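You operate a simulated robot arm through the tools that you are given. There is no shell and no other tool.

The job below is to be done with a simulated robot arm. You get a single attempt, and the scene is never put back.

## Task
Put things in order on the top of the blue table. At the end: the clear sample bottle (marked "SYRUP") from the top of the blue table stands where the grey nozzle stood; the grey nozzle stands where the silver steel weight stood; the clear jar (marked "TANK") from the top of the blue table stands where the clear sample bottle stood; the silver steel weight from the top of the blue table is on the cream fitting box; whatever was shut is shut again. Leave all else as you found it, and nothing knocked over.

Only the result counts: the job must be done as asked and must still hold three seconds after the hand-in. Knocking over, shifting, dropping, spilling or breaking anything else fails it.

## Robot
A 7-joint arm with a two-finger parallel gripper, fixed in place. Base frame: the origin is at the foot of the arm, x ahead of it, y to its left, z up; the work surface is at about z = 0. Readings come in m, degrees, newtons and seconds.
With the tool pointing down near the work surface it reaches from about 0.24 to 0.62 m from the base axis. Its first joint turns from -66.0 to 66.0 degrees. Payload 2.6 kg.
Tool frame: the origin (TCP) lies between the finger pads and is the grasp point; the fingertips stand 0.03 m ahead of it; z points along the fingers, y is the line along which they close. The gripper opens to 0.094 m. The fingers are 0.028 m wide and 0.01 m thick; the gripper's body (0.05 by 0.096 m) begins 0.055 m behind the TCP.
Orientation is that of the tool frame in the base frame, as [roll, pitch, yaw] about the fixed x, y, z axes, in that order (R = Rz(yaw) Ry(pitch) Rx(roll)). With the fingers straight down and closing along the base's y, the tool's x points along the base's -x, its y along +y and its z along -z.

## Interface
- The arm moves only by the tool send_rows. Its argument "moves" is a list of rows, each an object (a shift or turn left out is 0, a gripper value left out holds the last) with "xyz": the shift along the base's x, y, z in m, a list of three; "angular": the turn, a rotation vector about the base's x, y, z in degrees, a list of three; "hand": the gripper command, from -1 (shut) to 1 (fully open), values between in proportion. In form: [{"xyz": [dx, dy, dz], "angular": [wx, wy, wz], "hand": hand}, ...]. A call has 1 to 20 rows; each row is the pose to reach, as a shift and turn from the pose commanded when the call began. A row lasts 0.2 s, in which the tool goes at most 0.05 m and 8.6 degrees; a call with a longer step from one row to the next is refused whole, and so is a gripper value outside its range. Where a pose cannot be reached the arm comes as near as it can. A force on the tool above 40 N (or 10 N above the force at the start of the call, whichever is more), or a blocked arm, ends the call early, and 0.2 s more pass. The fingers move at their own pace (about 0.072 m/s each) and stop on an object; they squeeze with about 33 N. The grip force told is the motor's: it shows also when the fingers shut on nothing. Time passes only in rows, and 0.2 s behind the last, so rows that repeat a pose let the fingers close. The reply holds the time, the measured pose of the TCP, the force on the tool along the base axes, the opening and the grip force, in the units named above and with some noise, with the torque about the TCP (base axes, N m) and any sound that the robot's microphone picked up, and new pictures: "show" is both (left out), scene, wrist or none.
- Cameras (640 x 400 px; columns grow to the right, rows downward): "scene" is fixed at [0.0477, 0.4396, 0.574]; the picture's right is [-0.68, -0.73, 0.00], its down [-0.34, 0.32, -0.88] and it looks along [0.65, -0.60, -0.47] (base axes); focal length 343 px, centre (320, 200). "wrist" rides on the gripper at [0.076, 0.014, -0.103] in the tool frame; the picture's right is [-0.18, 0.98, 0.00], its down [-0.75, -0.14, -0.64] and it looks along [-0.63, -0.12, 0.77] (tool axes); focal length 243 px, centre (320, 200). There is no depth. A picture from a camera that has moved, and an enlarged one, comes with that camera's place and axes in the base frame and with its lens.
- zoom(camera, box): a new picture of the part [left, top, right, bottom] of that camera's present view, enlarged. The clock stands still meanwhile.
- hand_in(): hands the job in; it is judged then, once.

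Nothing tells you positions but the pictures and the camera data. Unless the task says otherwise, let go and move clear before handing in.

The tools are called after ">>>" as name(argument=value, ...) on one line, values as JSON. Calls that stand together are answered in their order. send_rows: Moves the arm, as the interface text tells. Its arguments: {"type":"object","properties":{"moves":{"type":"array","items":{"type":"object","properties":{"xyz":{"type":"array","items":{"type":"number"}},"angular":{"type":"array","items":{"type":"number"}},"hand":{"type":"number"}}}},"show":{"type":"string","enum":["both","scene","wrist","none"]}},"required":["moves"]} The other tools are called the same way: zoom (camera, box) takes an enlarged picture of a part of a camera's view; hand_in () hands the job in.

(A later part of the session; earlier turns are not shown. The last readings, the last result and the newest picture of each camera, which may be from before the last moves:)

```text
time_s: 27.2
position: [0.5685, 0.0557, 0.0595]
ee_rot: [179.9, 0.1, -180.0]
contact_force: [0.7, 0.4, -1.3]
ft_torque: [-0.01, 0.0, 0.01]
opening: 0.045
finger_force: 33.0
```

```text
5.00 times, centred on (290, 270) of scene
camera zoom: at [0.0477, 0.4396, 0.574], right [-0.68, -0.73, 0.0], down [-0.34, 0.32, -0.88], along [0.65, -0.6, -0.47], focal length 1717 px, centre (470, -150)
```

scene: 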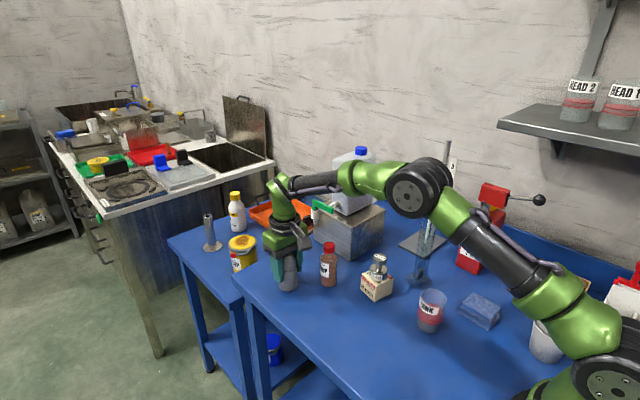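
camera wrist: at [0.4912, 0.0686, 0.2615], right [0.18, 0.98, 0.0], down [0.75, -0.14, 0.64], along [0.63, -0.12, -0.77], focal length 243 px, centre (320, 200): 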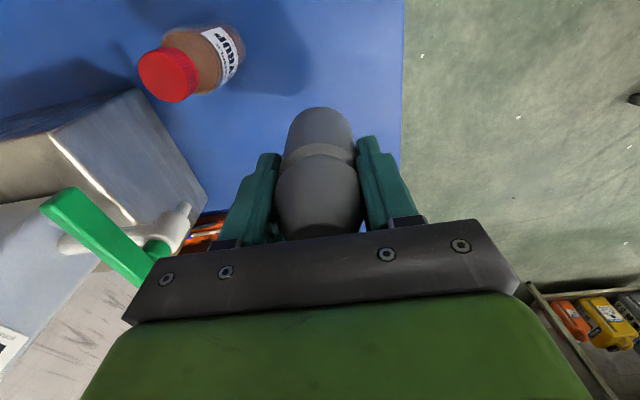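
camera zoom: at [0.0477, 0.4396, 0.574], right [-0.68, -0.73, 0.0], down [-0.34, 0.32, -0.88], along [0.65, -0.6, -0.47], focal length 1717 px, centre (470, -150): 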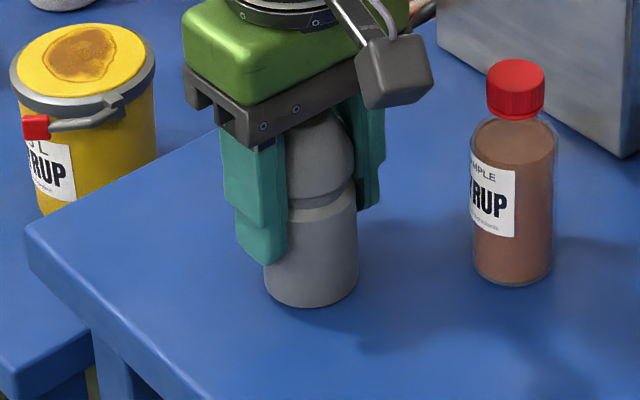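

The nozzle's base matches the weight's old image position to within a couple of pixels. I'll lower it the last millimetre or two.

>>> send_rows(moves=[{"xyz": [0, 0, -0.001]}, {"xyz": [0, 0, -0.0015]}, {"xyz": [0, 0, -0.0015]}], show="none")

```text
time_s: 28.0
position: [0.5678, 0.0563, 0.0573]
ee_rot: [180.0, 0.1, 180.0]
contact_force: [0.2, -0.3, -1.4]
ft_torque: [0.0, 0.02, -0.03]
opening: 0.0452
finger_force: 33.1
```

There is still no contact, so I'll keep lowering by small steps.

>>> send_rows(moves=[{"xyz": [0, 0, -0.0008]}, {"xyz": [0, 0, -0.0008]}], show="none")

>>> send_rows(moves=[{"xyz": [0, 0, -0.0008]}, {"xyz": [0, 0, -0.0008]}], show="none")

```text
time_s: 28.6
position: [0.5674, 0.0547, 0.0591]
ee_rot: [-179.9, 0.1, 180.0]
contact_force: [0.1, 0.4, 2.4]
ft_torque: [-0.02, 0.15, -0.02]
opening: 0.0445
finger_force: 33.3
```

```text
time_s: 29.2
position: [0.5682, 0.0566, 0.059]
ee_rot: [180.0, 0.0, -179.9]
contact_force: [-4.9, -1.8, 17.0]
ft_torque: [-0.04, 0.54, 0.03]
opening: 0.0451
finger_force: 33.1
```

Contact is clear at 17 N. I'll ease back 0.8 mm, open and rise.

>>> send_rows(moves=[{"xyz": [0, 0, 0.0009]}, {"xyz": [0, 0, 0.0009]}, {"xyz": [0, 0, 0.0009], "hand": 0.1}, {"xyz": [0, 0, 0.0009], "hand": 0.4}, {"xyz": [0, 0, 0.0009], "hand": 0.6}, {"xyz": [0, 0, 0.0009], "hand": 0.6}, {"xyz": [0, 0, 0.02]}, {"xyz": [0, 0, 0.05]}, {"xyz": [0, 0, 0.085]}, {"xyz": [0, 0, 0.12]}, {"xyz": [-0.02, 0.0, 0.15]}, {"xyz": [-0.06, 0, 0.16]}, {"xyz": [-0.1, -0.005, 0.16]}, {"xyz": [-0.14, -0.01, 0.16]}, {"xyz": [-0.14, -0.01, 0.16]}], show="both")

>>> zoom(camera="wrist", box=[200, 60, 420, 220])

>>> zoom(camera="scene", box=[250, 180, 350, 310])

```text
time_s: 32.4
position: [0.4291, 0.0448, 0.2166]
ee_rot: [180.0, 0.1, 180.0]
contact_force: [0.0, -1.3, -0.4]
ft_torque: [-0.02, 0.05, -0.01]
opening: 0.0754
finger_force: 0.1
camera wrist: at [0.3525, 0.0579, 0.3201], right [0.18, 0.98, 0.0], down [0.75, -0.14, 0.64], along [0.63, -0.12, -0.77], focal length 243 px, centre (320, 200)
```

scene: 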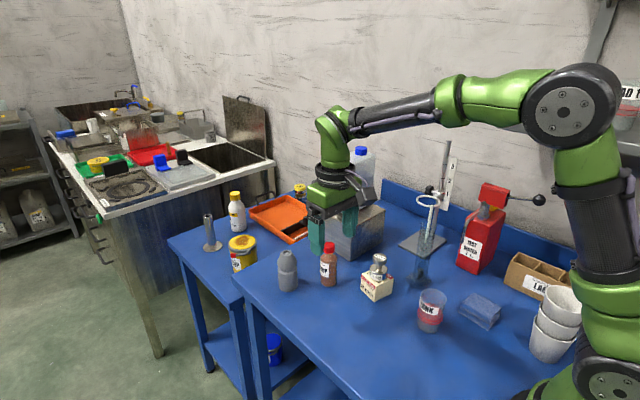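
wrist: 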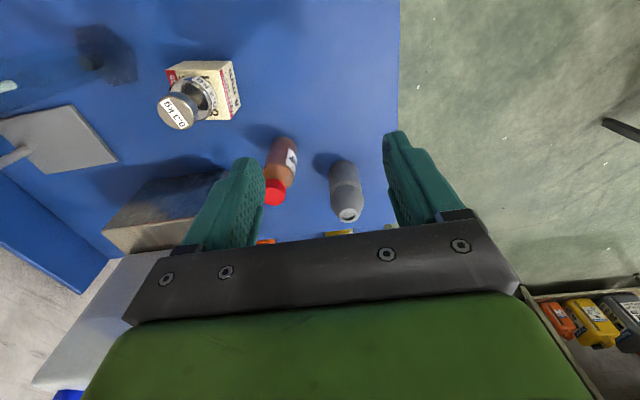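

```text
2.50 times, centred on (310, 140) of wrist
camera zoom: at [0.3525, 0.0579, 0.3201], right [0.18, 0.98, 0.0], down [0.75, -0.14, 0.64], along [0.63, -0.12, -0.77], focal length 606 px, centre (345, 350)
```

zoom: 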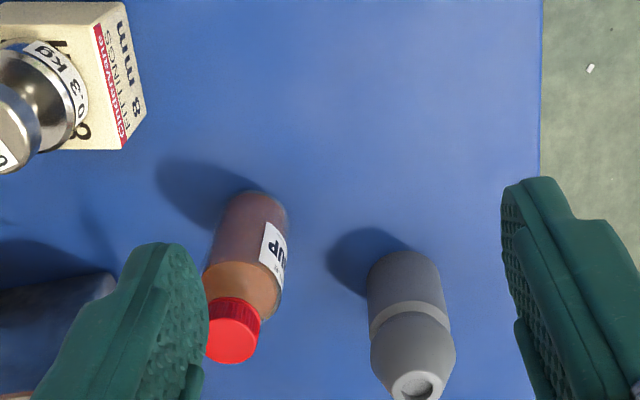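

```text
3.08 times, centred on (300, 245) of scene
camera zoom: at [0.0477, 0.4396, 0.574], right [-0.68, -0.73, 0.0], down [-0.34, 0.32, -0.88], along [0.65, -0.6, -0.47], focal length 1056 px, centre (382, 62)
```

zoom: 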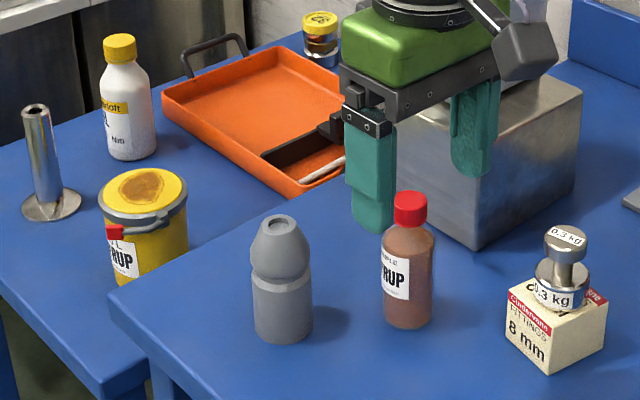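

The nozzle stands upright on the weight's old spot. Next is the SYRUP bottle near (0.509, -0.021). I'll turn the gripper -45° so its narrow side faces the lever, and move above the bottle.

>>> send_rows(moves=[{"xyz": [0.005, 0, 0.01], "angular": [0, 0, -7.5], "hand": 0.4}, {"xyz": [0.015, -0.01, 0.01], "angular": [0, 0, -15]}, {"xyz": [0.03, -0.02, 0.01], "angular": [0, 0, -22.5]}, {"xyz": [0.045, -0.035, 0.01], "angular": [0, 0, -30]}, {"xyz": [0.06, -0.05, 0.01], "angular": [0, 0, -37.5]}, {"xyz": [0.072, -0.06, 0.0], "angular": [0, 0, -45]}, {"xyz": [0.0805, -0.0665, -0.01], "angular": [0, 0, -45]}, {"xyz": [0.0805, -0.0665, -0.02], "angular": [0, 0, -45]}, {"xyz": [0.0805, -0.0665, -0.02], "angular": [0, 0, -45]}], show="both")

>>> zoom(camera="wrist", box=[220, 60, 420, 200])

>>> zoom(camera="scene", box=[260, 150, 420, 300])

```text
time_s: 34.4
position: [0.509, -0.0211, 0.1961]
ee_rot: [180.0, -0.1, 135.0]
contact_force: [-0.1, 0.9, 0.4]
ft_torque: [-0.01, -0.04, 0.0]
opening: 0.0657
finger_force: 0.1
camera wrist: at [0.4647, 0.0413, 0.2997], right [0.83, 0.56, 0.0], down [0.43, -0.63, 0.64], along [0.36, -0.53, -0.77], focal length 243 px, centre (320, 200)
```

scene: 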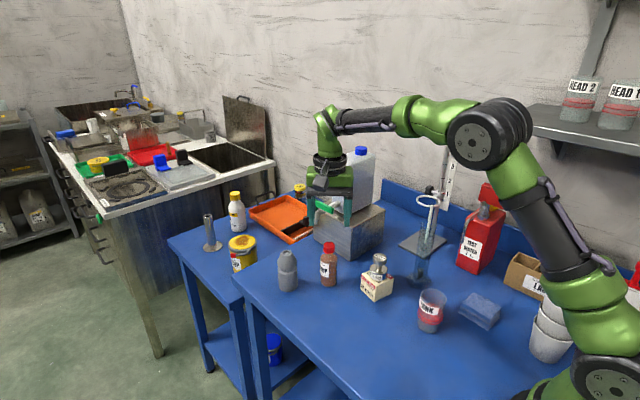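
wrist: 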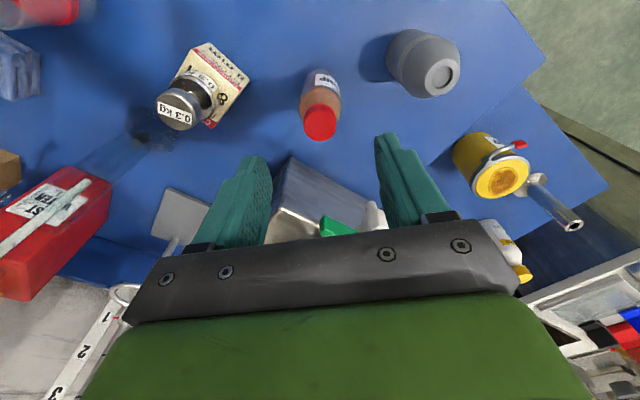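

```text
2.86 times, centred on (320, 130) of wrist
camera zoom: at [0.4647, 0.0413, 0.2997], right [0.83, 0.56, 0.0], down [0.43, -0.63, 0.64], along [0.36, -0.53, -0.77], focal length 693 px, centre (320, 400)
```

zoom: 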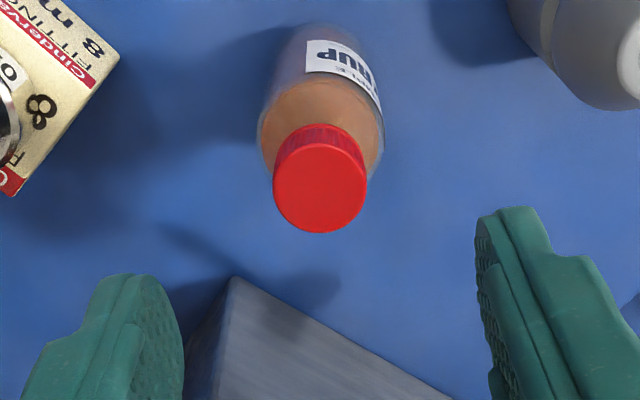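

```text
2.67 times, centred on (340, 225) of scene
camera zoom: at [0.0477, 0.4396, 0.574], right [-0.68, -0.73, 0.0], down [-0.34, 0.32, -0.88], along [0.65, -0.6, -0.47], focal length 916 px, centre (267, 133)
```

zoom: 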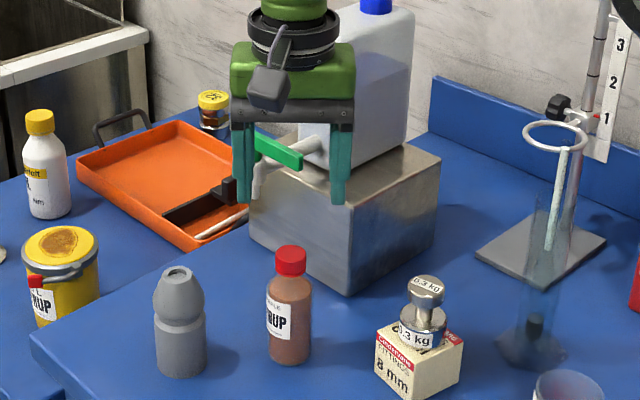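

The bottle is below at about (0.510, -0.023), and the lever clears the narrow side of the hand. I'll make a small correction and lower partway.

>>> send_rows(moves=[{"xyz": [0.0003, -0.0013, -0.02]}, {"xyz": [0.0003, -0.0013, -0.045]}, {"xyz": [0.0003, -0.0013, -0.07]}, {"xyz": [0.0003, -0.0013, -0.085]}, {"xyz": [0.0003, -0.0013, -0.085]}], show="both")

>>> zoom(camera="scene", box=[270, 160, 400, 300])

```text
time_s: 35.6
position: [0.5093, -0.0232, 0.1111]
ee_rot: [180.0, 0.1, 134.9]
contact_force: [-0.8, 0.4, 0.4]
ft_torque: [0.0, 0.0, 0.03]
opening: 0.0657
finger_force: 0.0
camera wrist: at [0.4653, 0.04, 0.2139], right [0.83, 0.56, 0.0], down [0.43, -0.63, 0.64], along [0.36, -0.53, -0.77], focal length 243 px, centre (320, 200)
```

scene: 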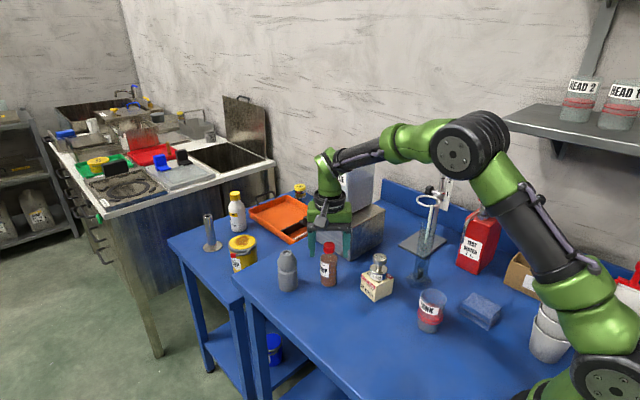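
wrist: 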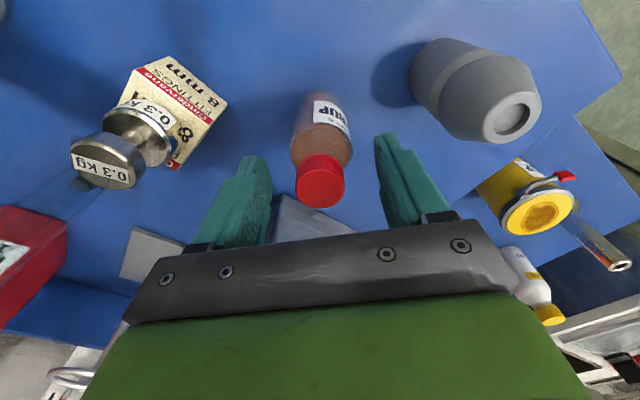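

```text
2.86 times, centred on (335, 230) of scene
camera zoom: at [0.0477, 0.4396, 0.574], right [-0.68, -0.73, 0.0], down [-0.34, 0.32, -0.88], along [0.65, -0.6, -0.47], focal length 981 px, centre (277, 114)
```

zoom: 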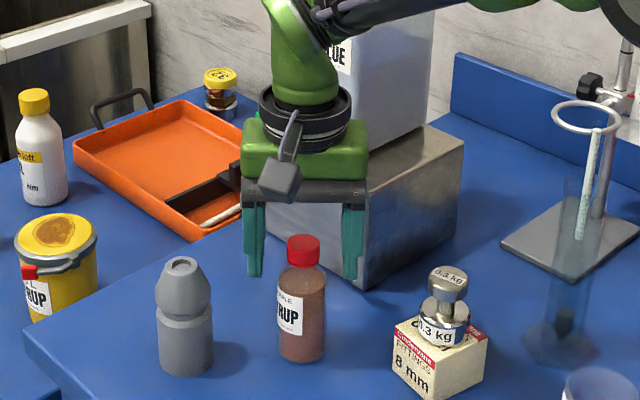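

No contact so far, and the bottle is centred between the fingers. I'll go down slowly to the grip height and close on the bottle's body.

>>> send_rows(moves=[{"xyz": [0, 0, -0.01]}, {"xyz": [0, 0, -0.02]}, {"xyz": [0, 0, -0.03]}, {"xyz": [0, 0, -0.038]}, {"xyz": [0, 0, -0.04]}, {"xyz": [0, 0, -0.04]}], show="both")

>>> zoom(camera="scene", box=[270, 180, 390, 300])

```text
time_s: 37.0
position: [0.5092, -0.0227, 0.0721]
ee_rot: [-179.9, 0.0, 135.1]
contact_force: [0.4, 0.2, -0.1]
ft_torque: [-0.01, 0.0, 0.04]
opening: 0.0658
finger_force: 0.1
camera wrist: at [0.465, 0.0404, 0.1747], right [0.83, 0.56, 0.0], down [0.43, -0.63, 0.64], along [0.36, -0.53, -0.77], focal length 243 px, centre (320, 200)
```

scene: 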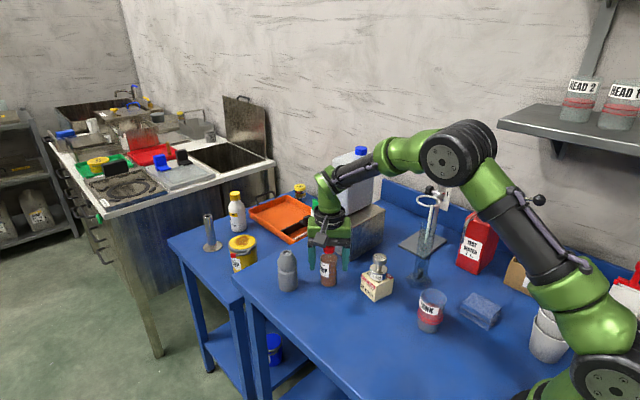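
wrist: 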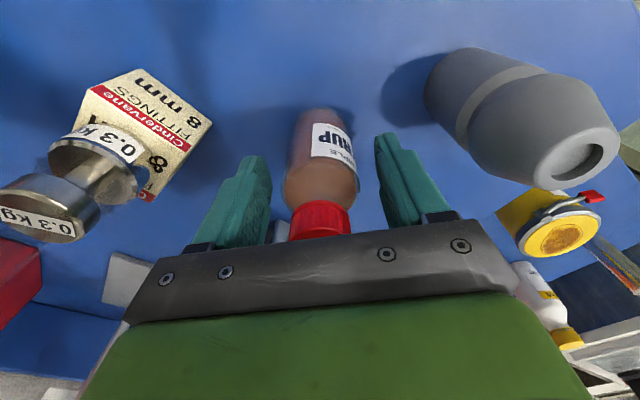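

```text
3.33 times, centred on (330, 240) of scene
camera zoom: at [0.0477, 0.4396, 0.574], right [-0.68, -0.73, 0.0], down [-0.34, 0.32, -0.88], along [0.65, -0.6, -0.47], focal length 1144 px, centre (287, 67)
```

zoom: 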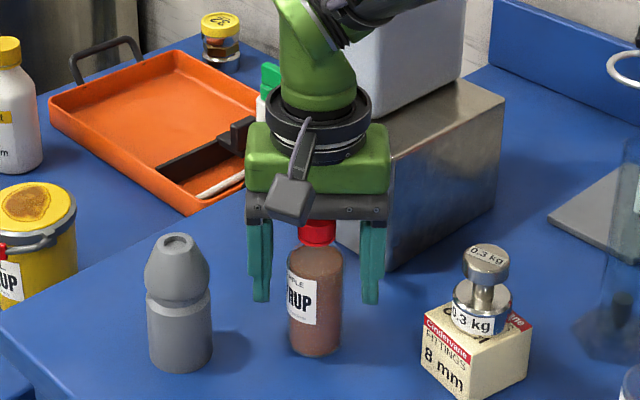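

The bottle is between the fingers with no contact anywhere. I'll close on it.

>>> send_rows(moves=[{"xyz": [0, 0, 0], "hand": 0.1}, {"xyz": [0, 0, 0], "hand": -0.2}, {"xyz": [0, 0, 0], "hand": -0.6}, {"xyz": [0, 0, 0], "hand": -1}, {"xyz": [0, 0, 0], "hand": -1}], show="wrist")

>>> zoom(camera="scene", box=[290, 220, 370, 300])

```text
time_s: 38.2
position: [0.509, -0.0228, 0.0725]
ee_rot: [-180.0, 0.0, 135.0]
contact_force: [-0.3, 0.0, -0.2]
ft_torque: [-0.02, -0.01, -0.02]
opening: 0.041
finger_force: 32.8
camera wrist: at [0.465, 0.0404, 0.1748], right [0.83, 0.56, 0.0], down [0.43, -0.63, 0.64], along [0.36, -0.53, -0.77], focal length 243 px, centre (320, 200)
```

wrist: 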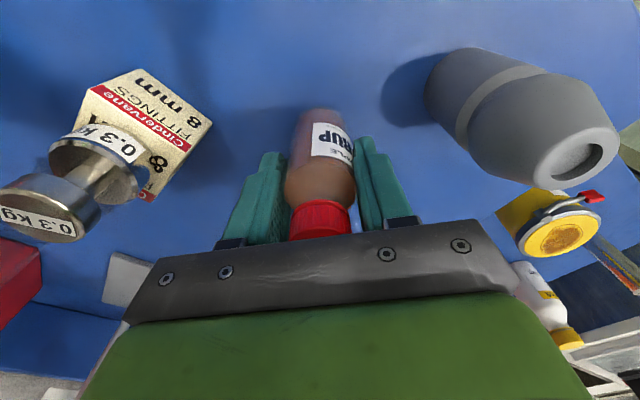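

```text
5.00 times, centred on (330, 260) of scene
camera zoom: at [0.0477, 0.4396, 0.574], right [-0.68, -0.73, 0.0], down [-0.34, 0.32, -0.88], along [0.65, -0.6, -0.47], focal length 1717 px, centre (270, -100)
```

zoom: 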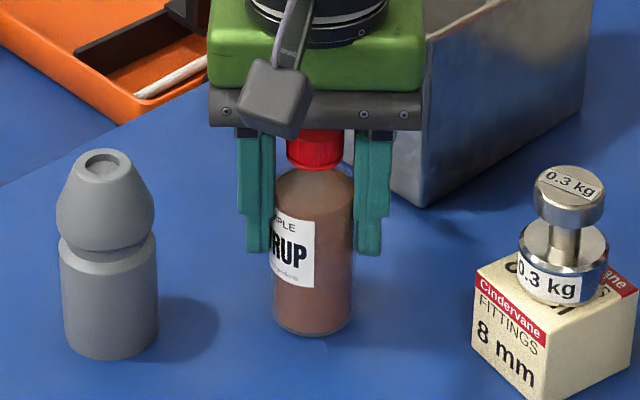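

The bottle is gripped at 0.041 m and hasn't shifted. I'll lift it straight up and carry it to the nozzle's old spot at (0.348, 0.036).

>>> send_rows(moves=[{"xyz": [0, 0, 0.006]}, {"xyz": [0, 0, 0.02]}, {"xyz": [0, 0, 0.045]}, {"xyz": [0, 0, 0.075]}, {"xyz": [0, 0, 0.1]}, {"xyz": [-0.01, 0.005, 0.12]}, {"xyz": [-0.035, 0.015, 0.125]}, {"xyz": [-0.065, 0.025, 0.125]}, {"xyz": [-0.095, 0.036, 0.125]}, {"xyz": [-0.125, 0.048, 0.125]}, {"xyz": [-0.148, 0.056, 0.125]}, {"xyz": [-0.161, 0.0587, 0.115]}, {"xyz": [-0.161, 0.0587, 0.095]}, {"xyz": [-0.161, 0.0587, 0.095]}], show="both")

```text
time_s: 41.2
position: [0.349, 0.0369, 0.166]
ee_rot: [180.0, 0.0, 135.1]
contact_force: [-0.2, 0.3, -0.8]
ft_torque: [-0.03, -0.04, -0.01]
opening: 0.0412
finger_force: 33.1
camera wrist: at [0.3045, 0.1005, 0.2691], right [0.83, 0.56, 0.0], down [0.43, -0.63, 0.64], along [0.36, -0.53, -0.77], focal length 243 px, centre (320, 200)
```

scene: 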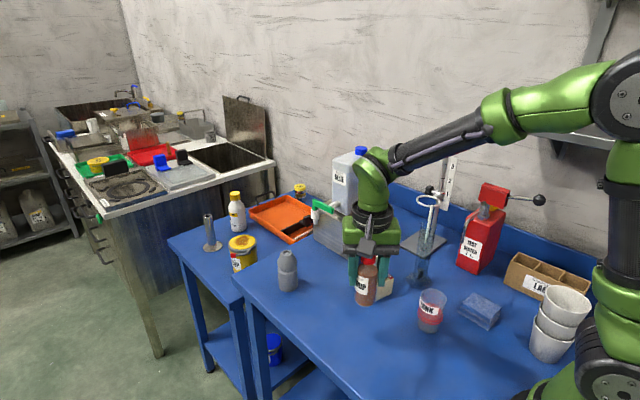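
wrist: 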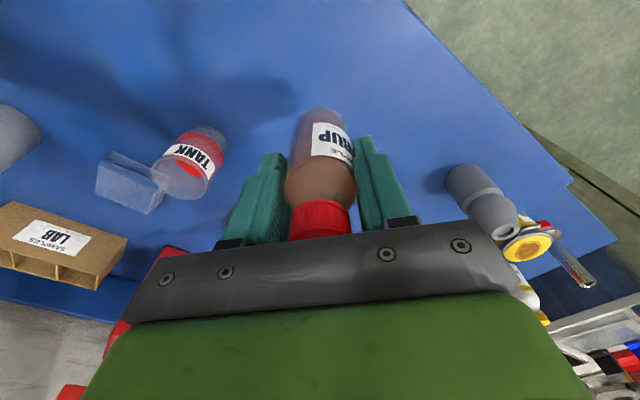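

The bottle hangs upright over the spot. I'll lower it to just above the table.

>>> send_rows(moves=[{"xyz": [0, 0, -0.025]}, {"xyz": [0, 0, -0.05]}, {"xyz": [0, 0, -0.072]}, {"xyz": [0, 0, -0.086]}, {"xyz": [0, 0, -0.092]}, {"xyz": [0, 0, -0.093]}, {"xyz": [0, 0, -0.093]}], show="scene")

>>> zoom(camera="scene", box=[325, 260, 405, 350])

>>> zoom(camera="wrist", box=[220, 60, 420, 260])

```text
time_s: 42.8
position: [0.3481, 0.0373, 0.0736]
ee_rot: [180.0, 0.1, 135.0]
contact_force: [-0.2, -0.3, -1.5]
ft_torque: [-0.01, 0.0, -0.02]
opening: 0.0411
finger_force: 33.6
```

scene: 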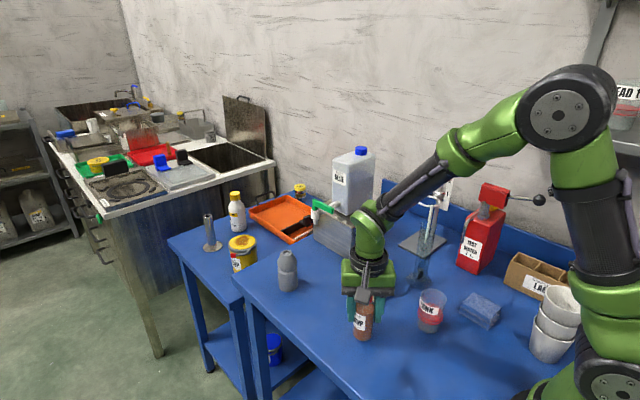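

```text
4.44 times, centred on (365, 305) of scene
camera zoom: at [0.0477, 0.4396, 0.574], right [-0.68, -0.73, 0.0], down [-0.34, 0.32, -0.88], along [0.65, -0.6, -0.47], focal length 1526 px, centre (120, -267)
```

zoom: 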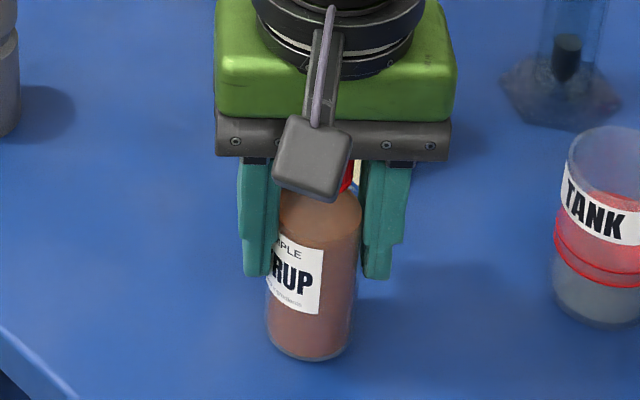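

```text
2.00 times, centred on (320, 160) of wrist
camera zoom: at [0.3042, 0.0998, 0.1767], right [0.83, 0.56, 0.0], down [0.43, -0.63, 0.64], along [0.36, -0.53, -0.77], focal length 485 px, centre (320, 280)
```

zoom: 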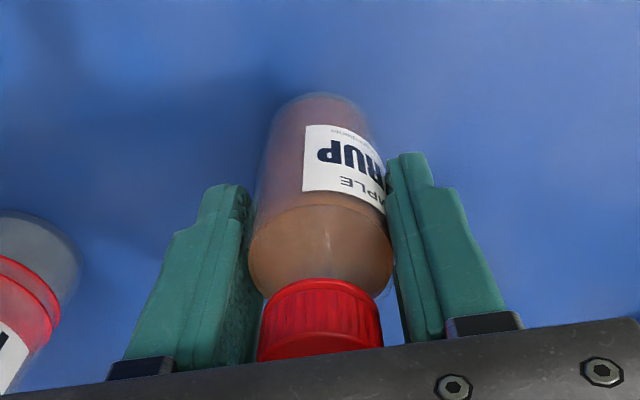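

The bottle's base lines up with the nozzle's old image position. I'll lower it gently to contact.

>>> send_rows(moves=[{"xyz": [0, 0, -0.001]}, {"xyz": [0, 0, -0.001]}], show="none")

>>> send_rows(moves=[{"xyz": [0, 0, -0.0008]}, {"xyz": [0, 0, -0.0008]}], show="none")

```text
time_s: 43.4
position: [0.3479, 0.0369, 0.0732]
ee_rot: [180.0, -0.1, 135.0]
contact_force: [0.2, -0.3, -1.7]
ft_torque: [0.02, -0.01, 0.0]
opening: 0.0412
finger_force: 32.4
```

```text
time_s: 44.0
position: [0.3486, 0.0352, 0.0713]
ee_rot: [-180.0, 0.0, 135.0]
contact_force: [0.3, -0.4, -2.3]
ft_torque: [0.02, 0.03, 0.01]
opening: 0.0411
finger_force: 32.8
```

>>> send_rows(moves=[{"xyz": [0, 0, -0.0008]}, {"xyz": [0, 0, -0.0008]}], show="none")

```text
time_s: 44.6
position: [0.3491, 0.037, 0.0711]
ee_rot: [-180.0, 0.0, 135.0]
contact_force: [-4.1, -1.4, 11.7]
ft_torque: [0.0, 0.4, 0.04]
opening: 0.0412
finger_force: 33.2
```

The bottle is on the table at nearly 12 N, so I'll ease up, open and rise straight clear of the cap.

>>> send_rows(moves=[{"xyz": [0, 0, 0.0007]}, {"xyz": [0, 0, 0.0007]}, {"xyz": [0, 0, 0.0007], "hand": 0.1}, {"xyz": [0, 0, 0.0007], "hand": 0.4}, {"xyz": [0, 0, 0.0007], "hand": 0.6}, {"xyz": [0, 0, 0.0007], "hand": 0.6}, {"xyz": [0, 0, 0.02]}, {"xyz": [0, 0, 0.05]}, {"xyz": [0, 0, 0.085]}, {"xyz": [0, 0, 0.12]}, {"xyz": [0, 0, 0.14]}, {"xyz": [0, 0, 0.14]}], show="both")

>>> zoom(camera="scene", box=[325, 260, 455, 350])

>>> zoom(camera="wrist", box=[80, 60, 340, 220])

```text
time_s: 47.2
position: [0.347, 0.0364, 0.2118]
ee_rot: [-180.0, 0.0, 134.9]
contact_force: [0.3, 0.4, 0.1]
ft_torque: [0.0, 0.03, 0.01]
opening: 0.0751
finger_force: 0.2
camera wrist: at [0.3035, 0.101, 0.3145], right [0.83, 0.56, 0.0], down [0.43, -0.63, 0.64], along [0.36, -0.53, -0.77], focal length 243 px, centre (320, 200)
```

scene: 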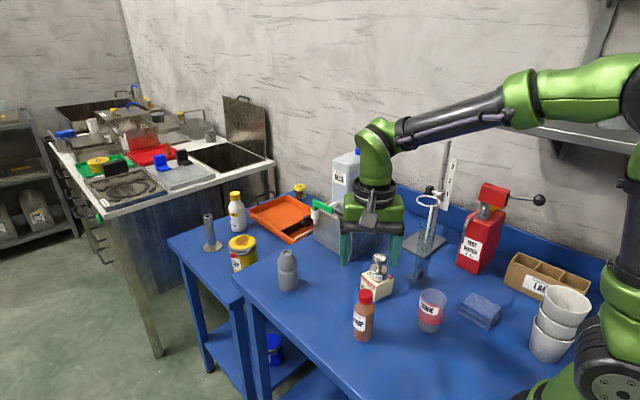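
wrist: 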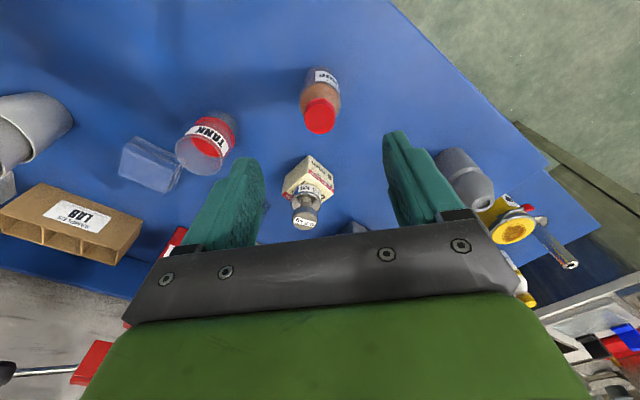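

```text
4.44 times, centred on (390, 305) of scene
camera zoom: at [0.0477, 0.4396, 0.574], right [-0.68, -0.73, 0.0], down [-0.34, 0.32, -0.88], along [0.65, -0.6, -0.47], focal length 1526 px, centre (9, -267)
```

zoom: 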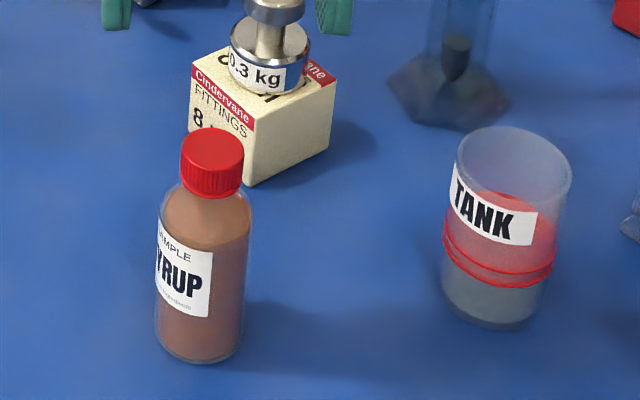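

```text
2.46 times, centred on (210, 140) of wrist
camera zoom: at [0.3035, 0.101, 0.3145], right [0.83, 0.56, 0.0], down [0.43, -0.63, 0.64], along [0.36, -0.53, -0.77], focal length 597 px, centre (591, 348)
```

zoom: 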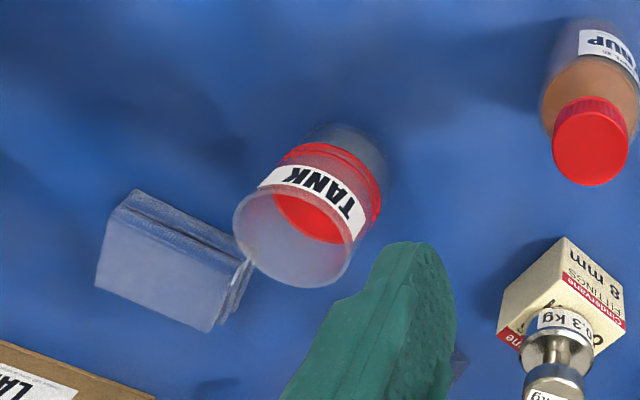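

The bottle stands on the nozzle's old spot, cap on. Next I move above the jar at about (0.269, -0.082).

>>> send_rows(moves=[{"xyz": [-0.015, -0.025, 0]}, {"xyz": [-0.035, -0.055, 0]}, {"xyz": [-0.055, -0.085, 0]}, {"xyz": [-0.072, -0.108, 0]}, {"xyz": [-0.079, -0.118, -0.01]}, {"xyz": [-0.079, -0.118, -0.03]}, {"xyz": [-0.079, -0.118, -0.04]}, {"xyz": [-0.079, -0.118, -0.04]}], show="both")

>>> zoom(camera="wrist", box=[230, 60, 410, 200])

```text
time_s: 49.0
position: [0.2671, -0.0804, 0.1717]
ee_rot: [-179.9, 0.0, 135.1]
contact_force: [0.2, -0.3, 0.5]
ft_torque: [0.03, -0.01, -0.02]
opening: 0.0755
finger_force: 0.0
camera wrist: at [0.224, -0.0178, 0.2742], right [0.83, 0.56, 0.0], down [0.43, -0.63, 0.64], along [0.36, -0.53, -0.77], focal length 243 px, centre (320, 200)
```

scene: 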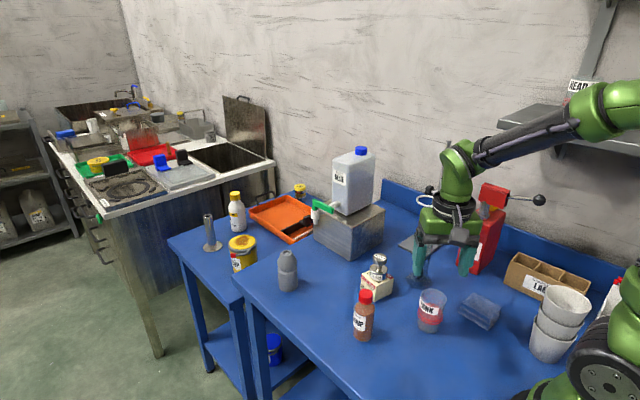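
wrist: 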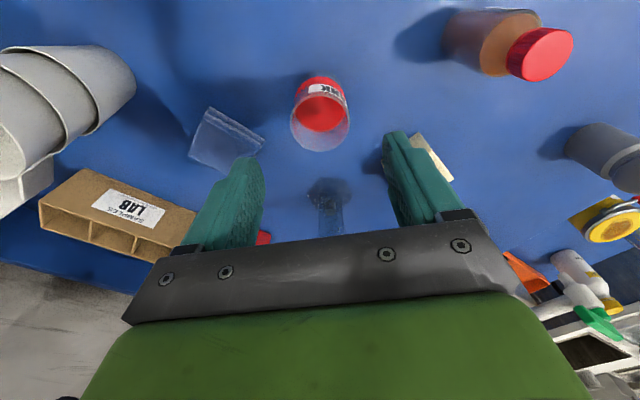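

```text
2.86 times, centred on (320, 130) of wrist
camera zoom: at [0.224, -0.0178, 0.2742], right [0.83, 0.56, 0.0], down [0.43, -0.63, 0.64], along [0.36, -0.53, -0.77], focal length 693 px, centre (320, 400)
```

zoom: 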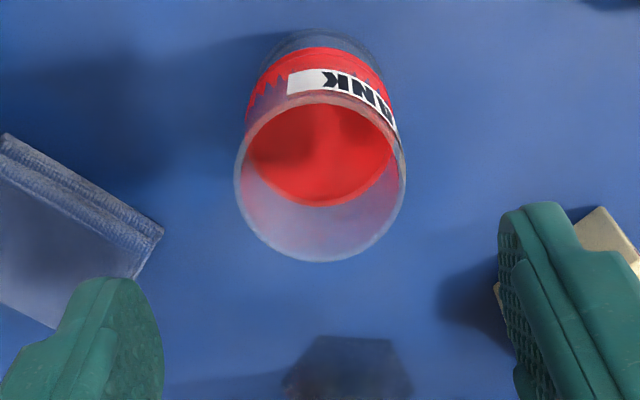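

The jar is right below at (0.269, -0.083), with free space for both fingers. I'll go down and close gently at z≈0.045.

>>> send_rows(moves=[{"xyz": [0.0005, -0.0013, -0.025]}, {"xyz": [0.0005, -0.0013, -0.05]}, {"xyz": [0.0005, -0.0013, -0.075]}, {"xyz": [0.0005, -0.0013, -0.1]}, {"xyz": [0.0005, -0.0013, -0.118]}, {"xyz": [0.0005, -0.0013, -0.126]}, {"xyz": [0.0005, -0.0013, -0.126]}], show="both")

>>> zoom(camera="scene", box=[385, 250, 485, 350])

```text
time_s: 50.6
position: [0.2697, -0.0821, 0.044]
ee_rot: [-180.0, 0.0, 135.0]
contact_force: [0.7, -0.3, 0.3]
ft_torque: [-0.01, 0.0, -0.04]
opening: 0.0752
finger_force: 0.1
camera wrist: at [0.2255, -0.0197, 0.1473], right [0.83, 0.56, 0.0], down [0.43, -0.63, 0.64], along [0.36, -0.53, -0.77], focal length 243 px, centre (320, 200)
```

scene: 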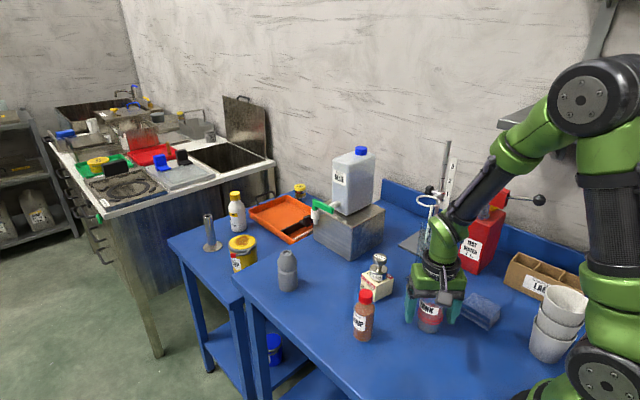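
wrist: 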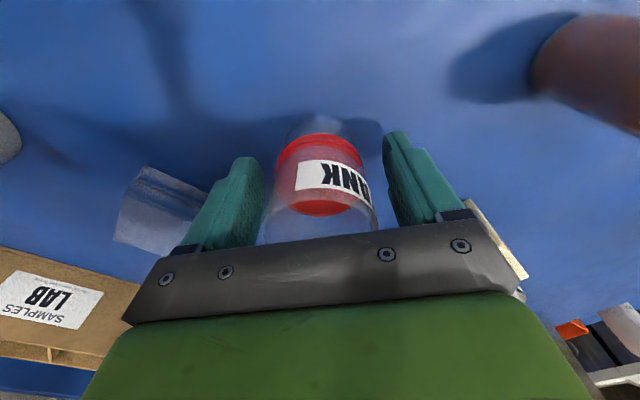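

```text
4.00 times, centred on (435, 300) of scene
camera zoom: at [0.0477, 0.4396, 0.574], right [-0.68, -0.73, 0.0], down [-0.34, 0.32, -0.88], along [0.65, -0.6, -0.47], focal length 1373 px, centre (-140, -200)
```

zoom: 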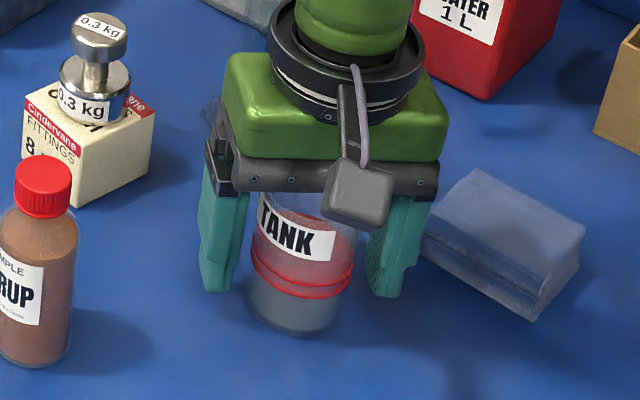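

The jar is centred between the fingers with no contact on its neighbours. I'll close on it.

>>> send_rows(moves=[{"xyz": [0, 0, 0], "hand": 0.35}, {"xyz": [0, 0, 0], "hand": 0.1}, {"xyz": [0, 0, 0], "hand": -0.3}, {"xyz": [0, 0, 0], "hand": -1}, {"xyz": [0, 0, 0], "hand": -1}], show="wrist")

>>> zoom(camera="scene", box=[385, 250, 485, 350])

```text
time_s: 51.8
position: [0.2691, -0.0832, 0.045]
ee_rot: [-179.9, 0.0, 135.0]
contact_force: [0.8, -0.7, 0.5]
ft_torque: [0.0, 0.0, 0.0]
opening: 0.0493
finger_force: 33.2
camera wrist: at [0.2256, -0.0197, 0.1475], right [0.83, 0.56, 0.0], down [0.43, -0.63, 0.64], along [0.36, -0.53, -0.77], focal length 243 px, centre (320, 200)
```

wrist: 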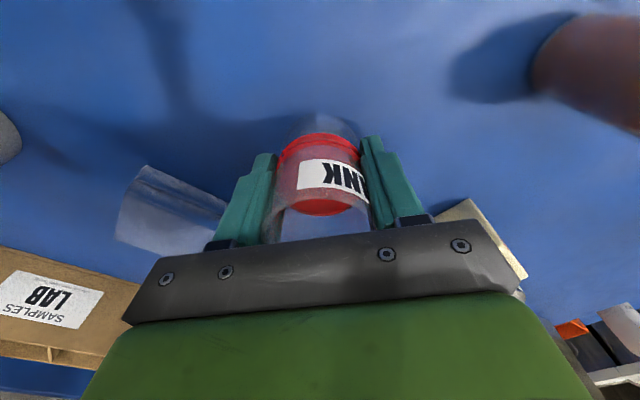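

```text
4.00 times, centred on (435, 300) of scene
camera zoom: at [0.0477, 0.4396, 0.574], right [-0.68, -0.73, 0.0], down [-0.34, 0.32, -0.88], along [0.65, -0.6, -0.47], focal length 1373 px, centre (-140, -200)
```

zoom: 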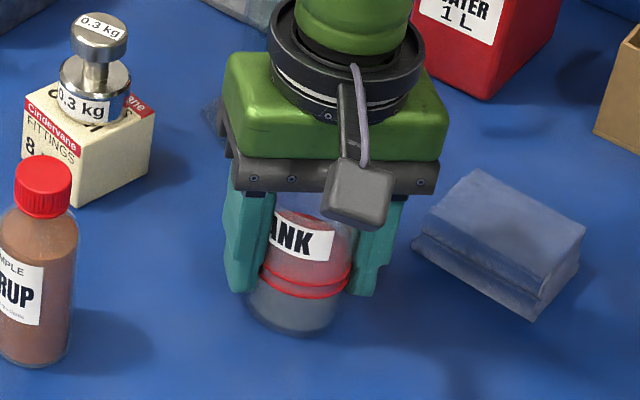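

The jar is held at 0.049 m and level. I'll lift it slowly so the liquid stays calm.

>>> send_rows(moves=[{"xyz": [0, 0, 0.002]}, {"xyz": [0, 0, 0.006]}, {"xyz": [0, 0, 0.013]}, {"xyz": [0, 0, 0.023]}, {"xyz": [0, 0, 0.035]}, {"xyz": [0, 0, 0.048]}, {"xyz": [0, 0, 0.062]}, {"xyz": [0, 0, 0.076]}, {"xyz": [0, 0, 0.09]}, {"xyz": [0, 0, 0.103]}, {"xyz": [0, 0, 0.115]}, {"xyz": [0, 0, 0.125]}, {"xyz": [0, 0, 0.133]}, {"xyz": [0, 0, 0.138]}, {"xyz": [0, 0, 0.14]}, {"xyz": [0, 0, 0.14]}], show="both")

>>> zoom(camera="scene", box=[385, 190, 485, 290])

```text
time_s: 55.2
position: [0.2687, -0.0836, 0.1855]
ee_rot: [179.9, -0.1, 135.0]
contact_force: [0.2, 0.8, -0.4]
ft_torque: [0.01, 0.01, -0.02]
opening: 0.0488
finger_force: 32.6
camera wrist: at [0.2259, -0.0201, 0.2883], right [0.82, 0.57, 0.0], down [0.43, -0.63, 0.64], along [0.36, -0.53, -0.77], focal length 243 px, centre (320, 200)
```

scene: 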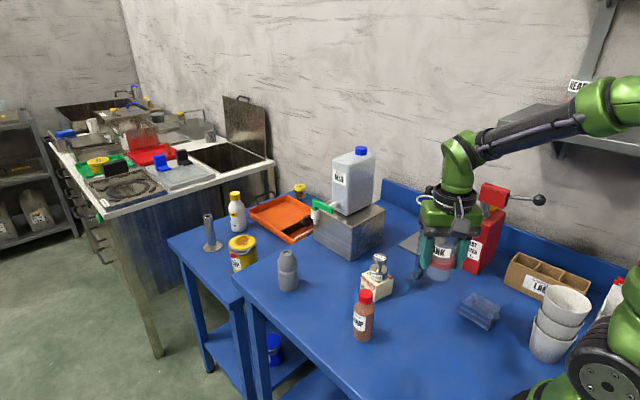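
wrist: 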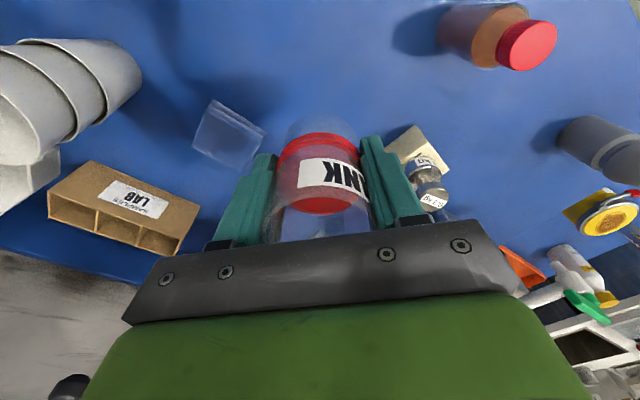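

```text
4.00 times, centred on (435, 240) of scene
camera zoom: at [0.0477, 0.4396, 0.574], right [-0.68, -0.73, 0.0], down [-0.34, 0.32, -0.88], along [0.65, -0.6, -0.47], focal length 1373 px, centre (-140, 40)
```

zoom: 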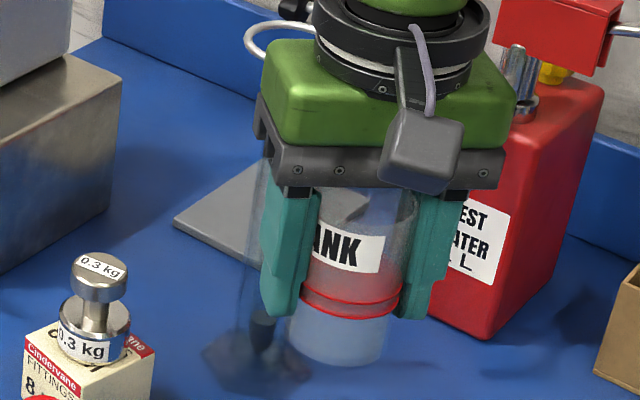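

The jar is lifted level, clear of the bottle and the weight. I'll carry it smoothly to the bottle's old spot at (0.509, -0.023).

>>> send_rows(moves=[{"xyz": [0.0024, 0.0006, 0]}, {"xyz": [0.0072, 0.0018, 0]}, {"xyz": [0.0168, 0.0042, 0]}, {"xyz": [0.0287, 0.0073, 0]}, {"xyz": [0.0431, 0.0109, 0]}, {"xyz": [0.0599, 0.0152, 0]}, {"xyz": [0.0766, 0.0194, 0]}, {"xyz": [0.0934, 0.0236, 0]}, {"xyz": [0.1102, 0.0279, 0]}, {"xyz": [0.1269, 0.0321, 0]}, {"xyz": [0.1437, 0.0364, 0]}, {"xyz": [0.1605, 0.0406, 0]}, {"xyz": [0.1772, 0.0448, 0]}, {"xyz": [0.1916, 0.0485, 0]}, {"xyz": [0.206, 0.0521, 0]}, {"xyz": [0.2179, 0.0551, 0]}, {"xyz": [0.2275, 0.0576, 0]}, {"xyz": [0.2347, 0.0594, 0]}, {"xyz": [0.2385, 0.0603, 0]}, {"xyz": [0.2395, 0.0606, 0]}], show="both")

>>> zoom(camera="scene", box=[260, 150, 420, 300])

```text
time_s: 59.4
position: [0.5083, -0.0206, 0.1873]
ee_rot: [-180.0, -0.1, 135.0]
contact_force: [-0.3, -0.6, 0.6]
ft_torque: [-0.01, 0.02, -0.04]
opening: 0.0487
finger_force: 32.9
camera wrist: at [0.4647, 0.0415, 0.2892], right [0.83, 0.56, 0.0], down [0.43, -0.63, 0.64], along [0.36, -0.53, -0.77], focal length 243 px, centre (320, 200)
```

scene: 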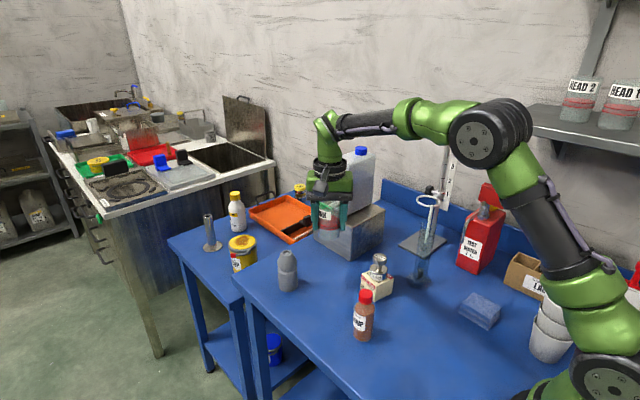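
wrist: 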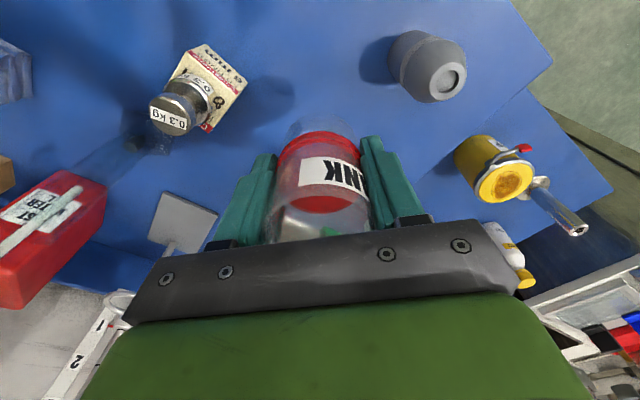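

```text
2.67 times, centred on (340, 225) of scene
camera zoom: at [0.0477, 0.4396, 0.574], right [-0.68, -0.73, 0.0], down [-0.34, 0.32, -0.88], along [0.65, -0.6, -0.47], focal length 916 px, centre (267, 133)
```

zoom: 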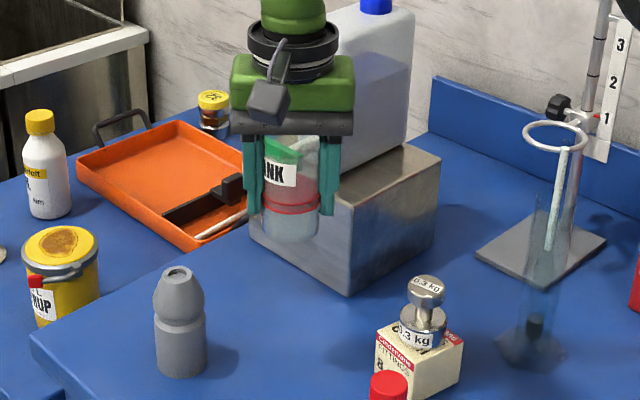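

The jar is over the spot and still level. I'll lower it slowly, stopping partway to check the clearance to the lever.

>>> send_rows(moves=[{"xyz": [0, 0, -0.003]}, {"xyz": [0, 0, -0.009]}, {"xyz": [0, 0, -0.018]}, {"xyz": [0, 0, -0.029]}, {"xyz": [0, 0, -0.041]}, {"xyz": [0, 0, -0.053]}, {"xyz": [0, 0, -0.065]}, {"xyz": [0, 0, -0.077]}, {"xyz": [0, 0, -0.088]}, {"xyz": [0, 0, -0.096]}, {"xyz": [0, 0, -0.1]}, {"xyz": [0, 0, -0.1]}], show="both")

>>> zoom(camera="scene", box=[270, 150, 400, 300])

```text
time_s: 62.0
position: [0.5095, -0.021, 0.0832]
ee_rot: [180.0, 0.0, 135.0]
contact_force: [-0.2, 0.2, -0.1]
ft_torque: [-0.02, -0.01, 0.03]
opening: 0.0487
finger_force: 33.0
camera wrist: at [0.4648, 0.0416, 0.1878], right [0.83, 0.56, 0.0], down [0.43, -0.63, 0.64], along [0.36, -0.53, -0.77], focal length 243 px, centre (320, 200)
```

scene: 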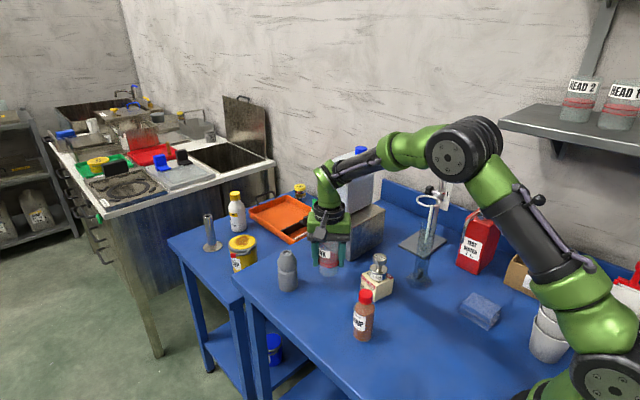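
wrist: 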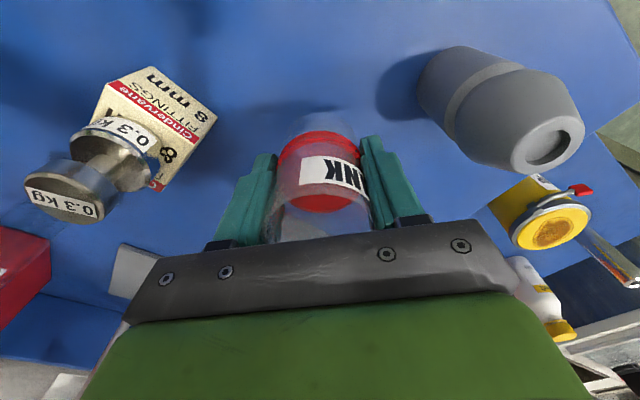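

```text
2.67 times, centred on (335, 225) of scene
camera zoom: at [0.0477, 0.4396, 0.574], right [-0.68, -0.73, 0.0], down [-0.34, 0.32, -0.88], along [0.65, -0.6, -0.47], focal length 916 px, centre (280, 133)
```

zoom: 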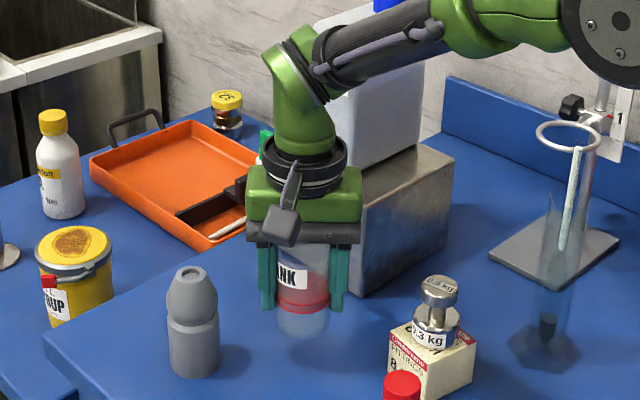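

There is no contact force. I'll look closely at the lever beside the wrist before the last few centimetres.

>>> zoom(camera="scene", box=[300, 180, 360, 280])

>>> zoom(camera="wrist", box=[230, 100, 410, 250])

```text
4.00 times, centred on (330, 230) of scene
camera zoom: at [0.0477, 0.4396, 0.574], right [-0.68, -0.73, 0.0], down [-0.34, 0.32, -0.88], along [0.65, -0.6, -0.47], focal length 1373 px, centre (280, 80)
```

zoom: 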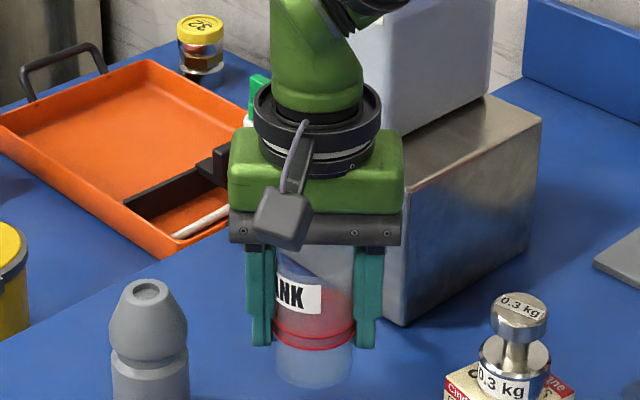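

```text
2.67 times, centred on (320, 175) of wrist
camera zoom: at [0.4648, 0.0416, 0.1878], right [0.83, 0.56, 0.0], down [0.43, -0.63, 0.64], along [0.36, -0.53, -0.77], focal length 647 px, centre (320, 267)
```

zoom: 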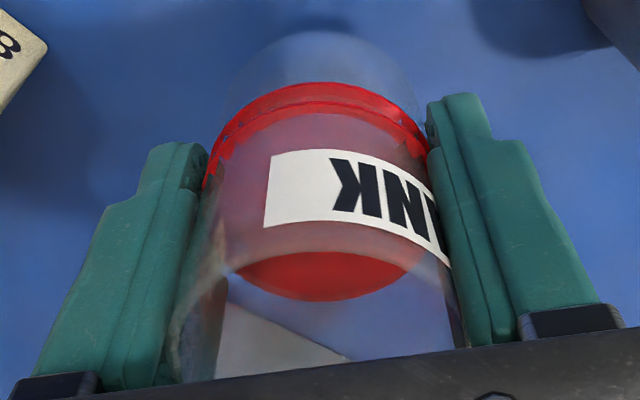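

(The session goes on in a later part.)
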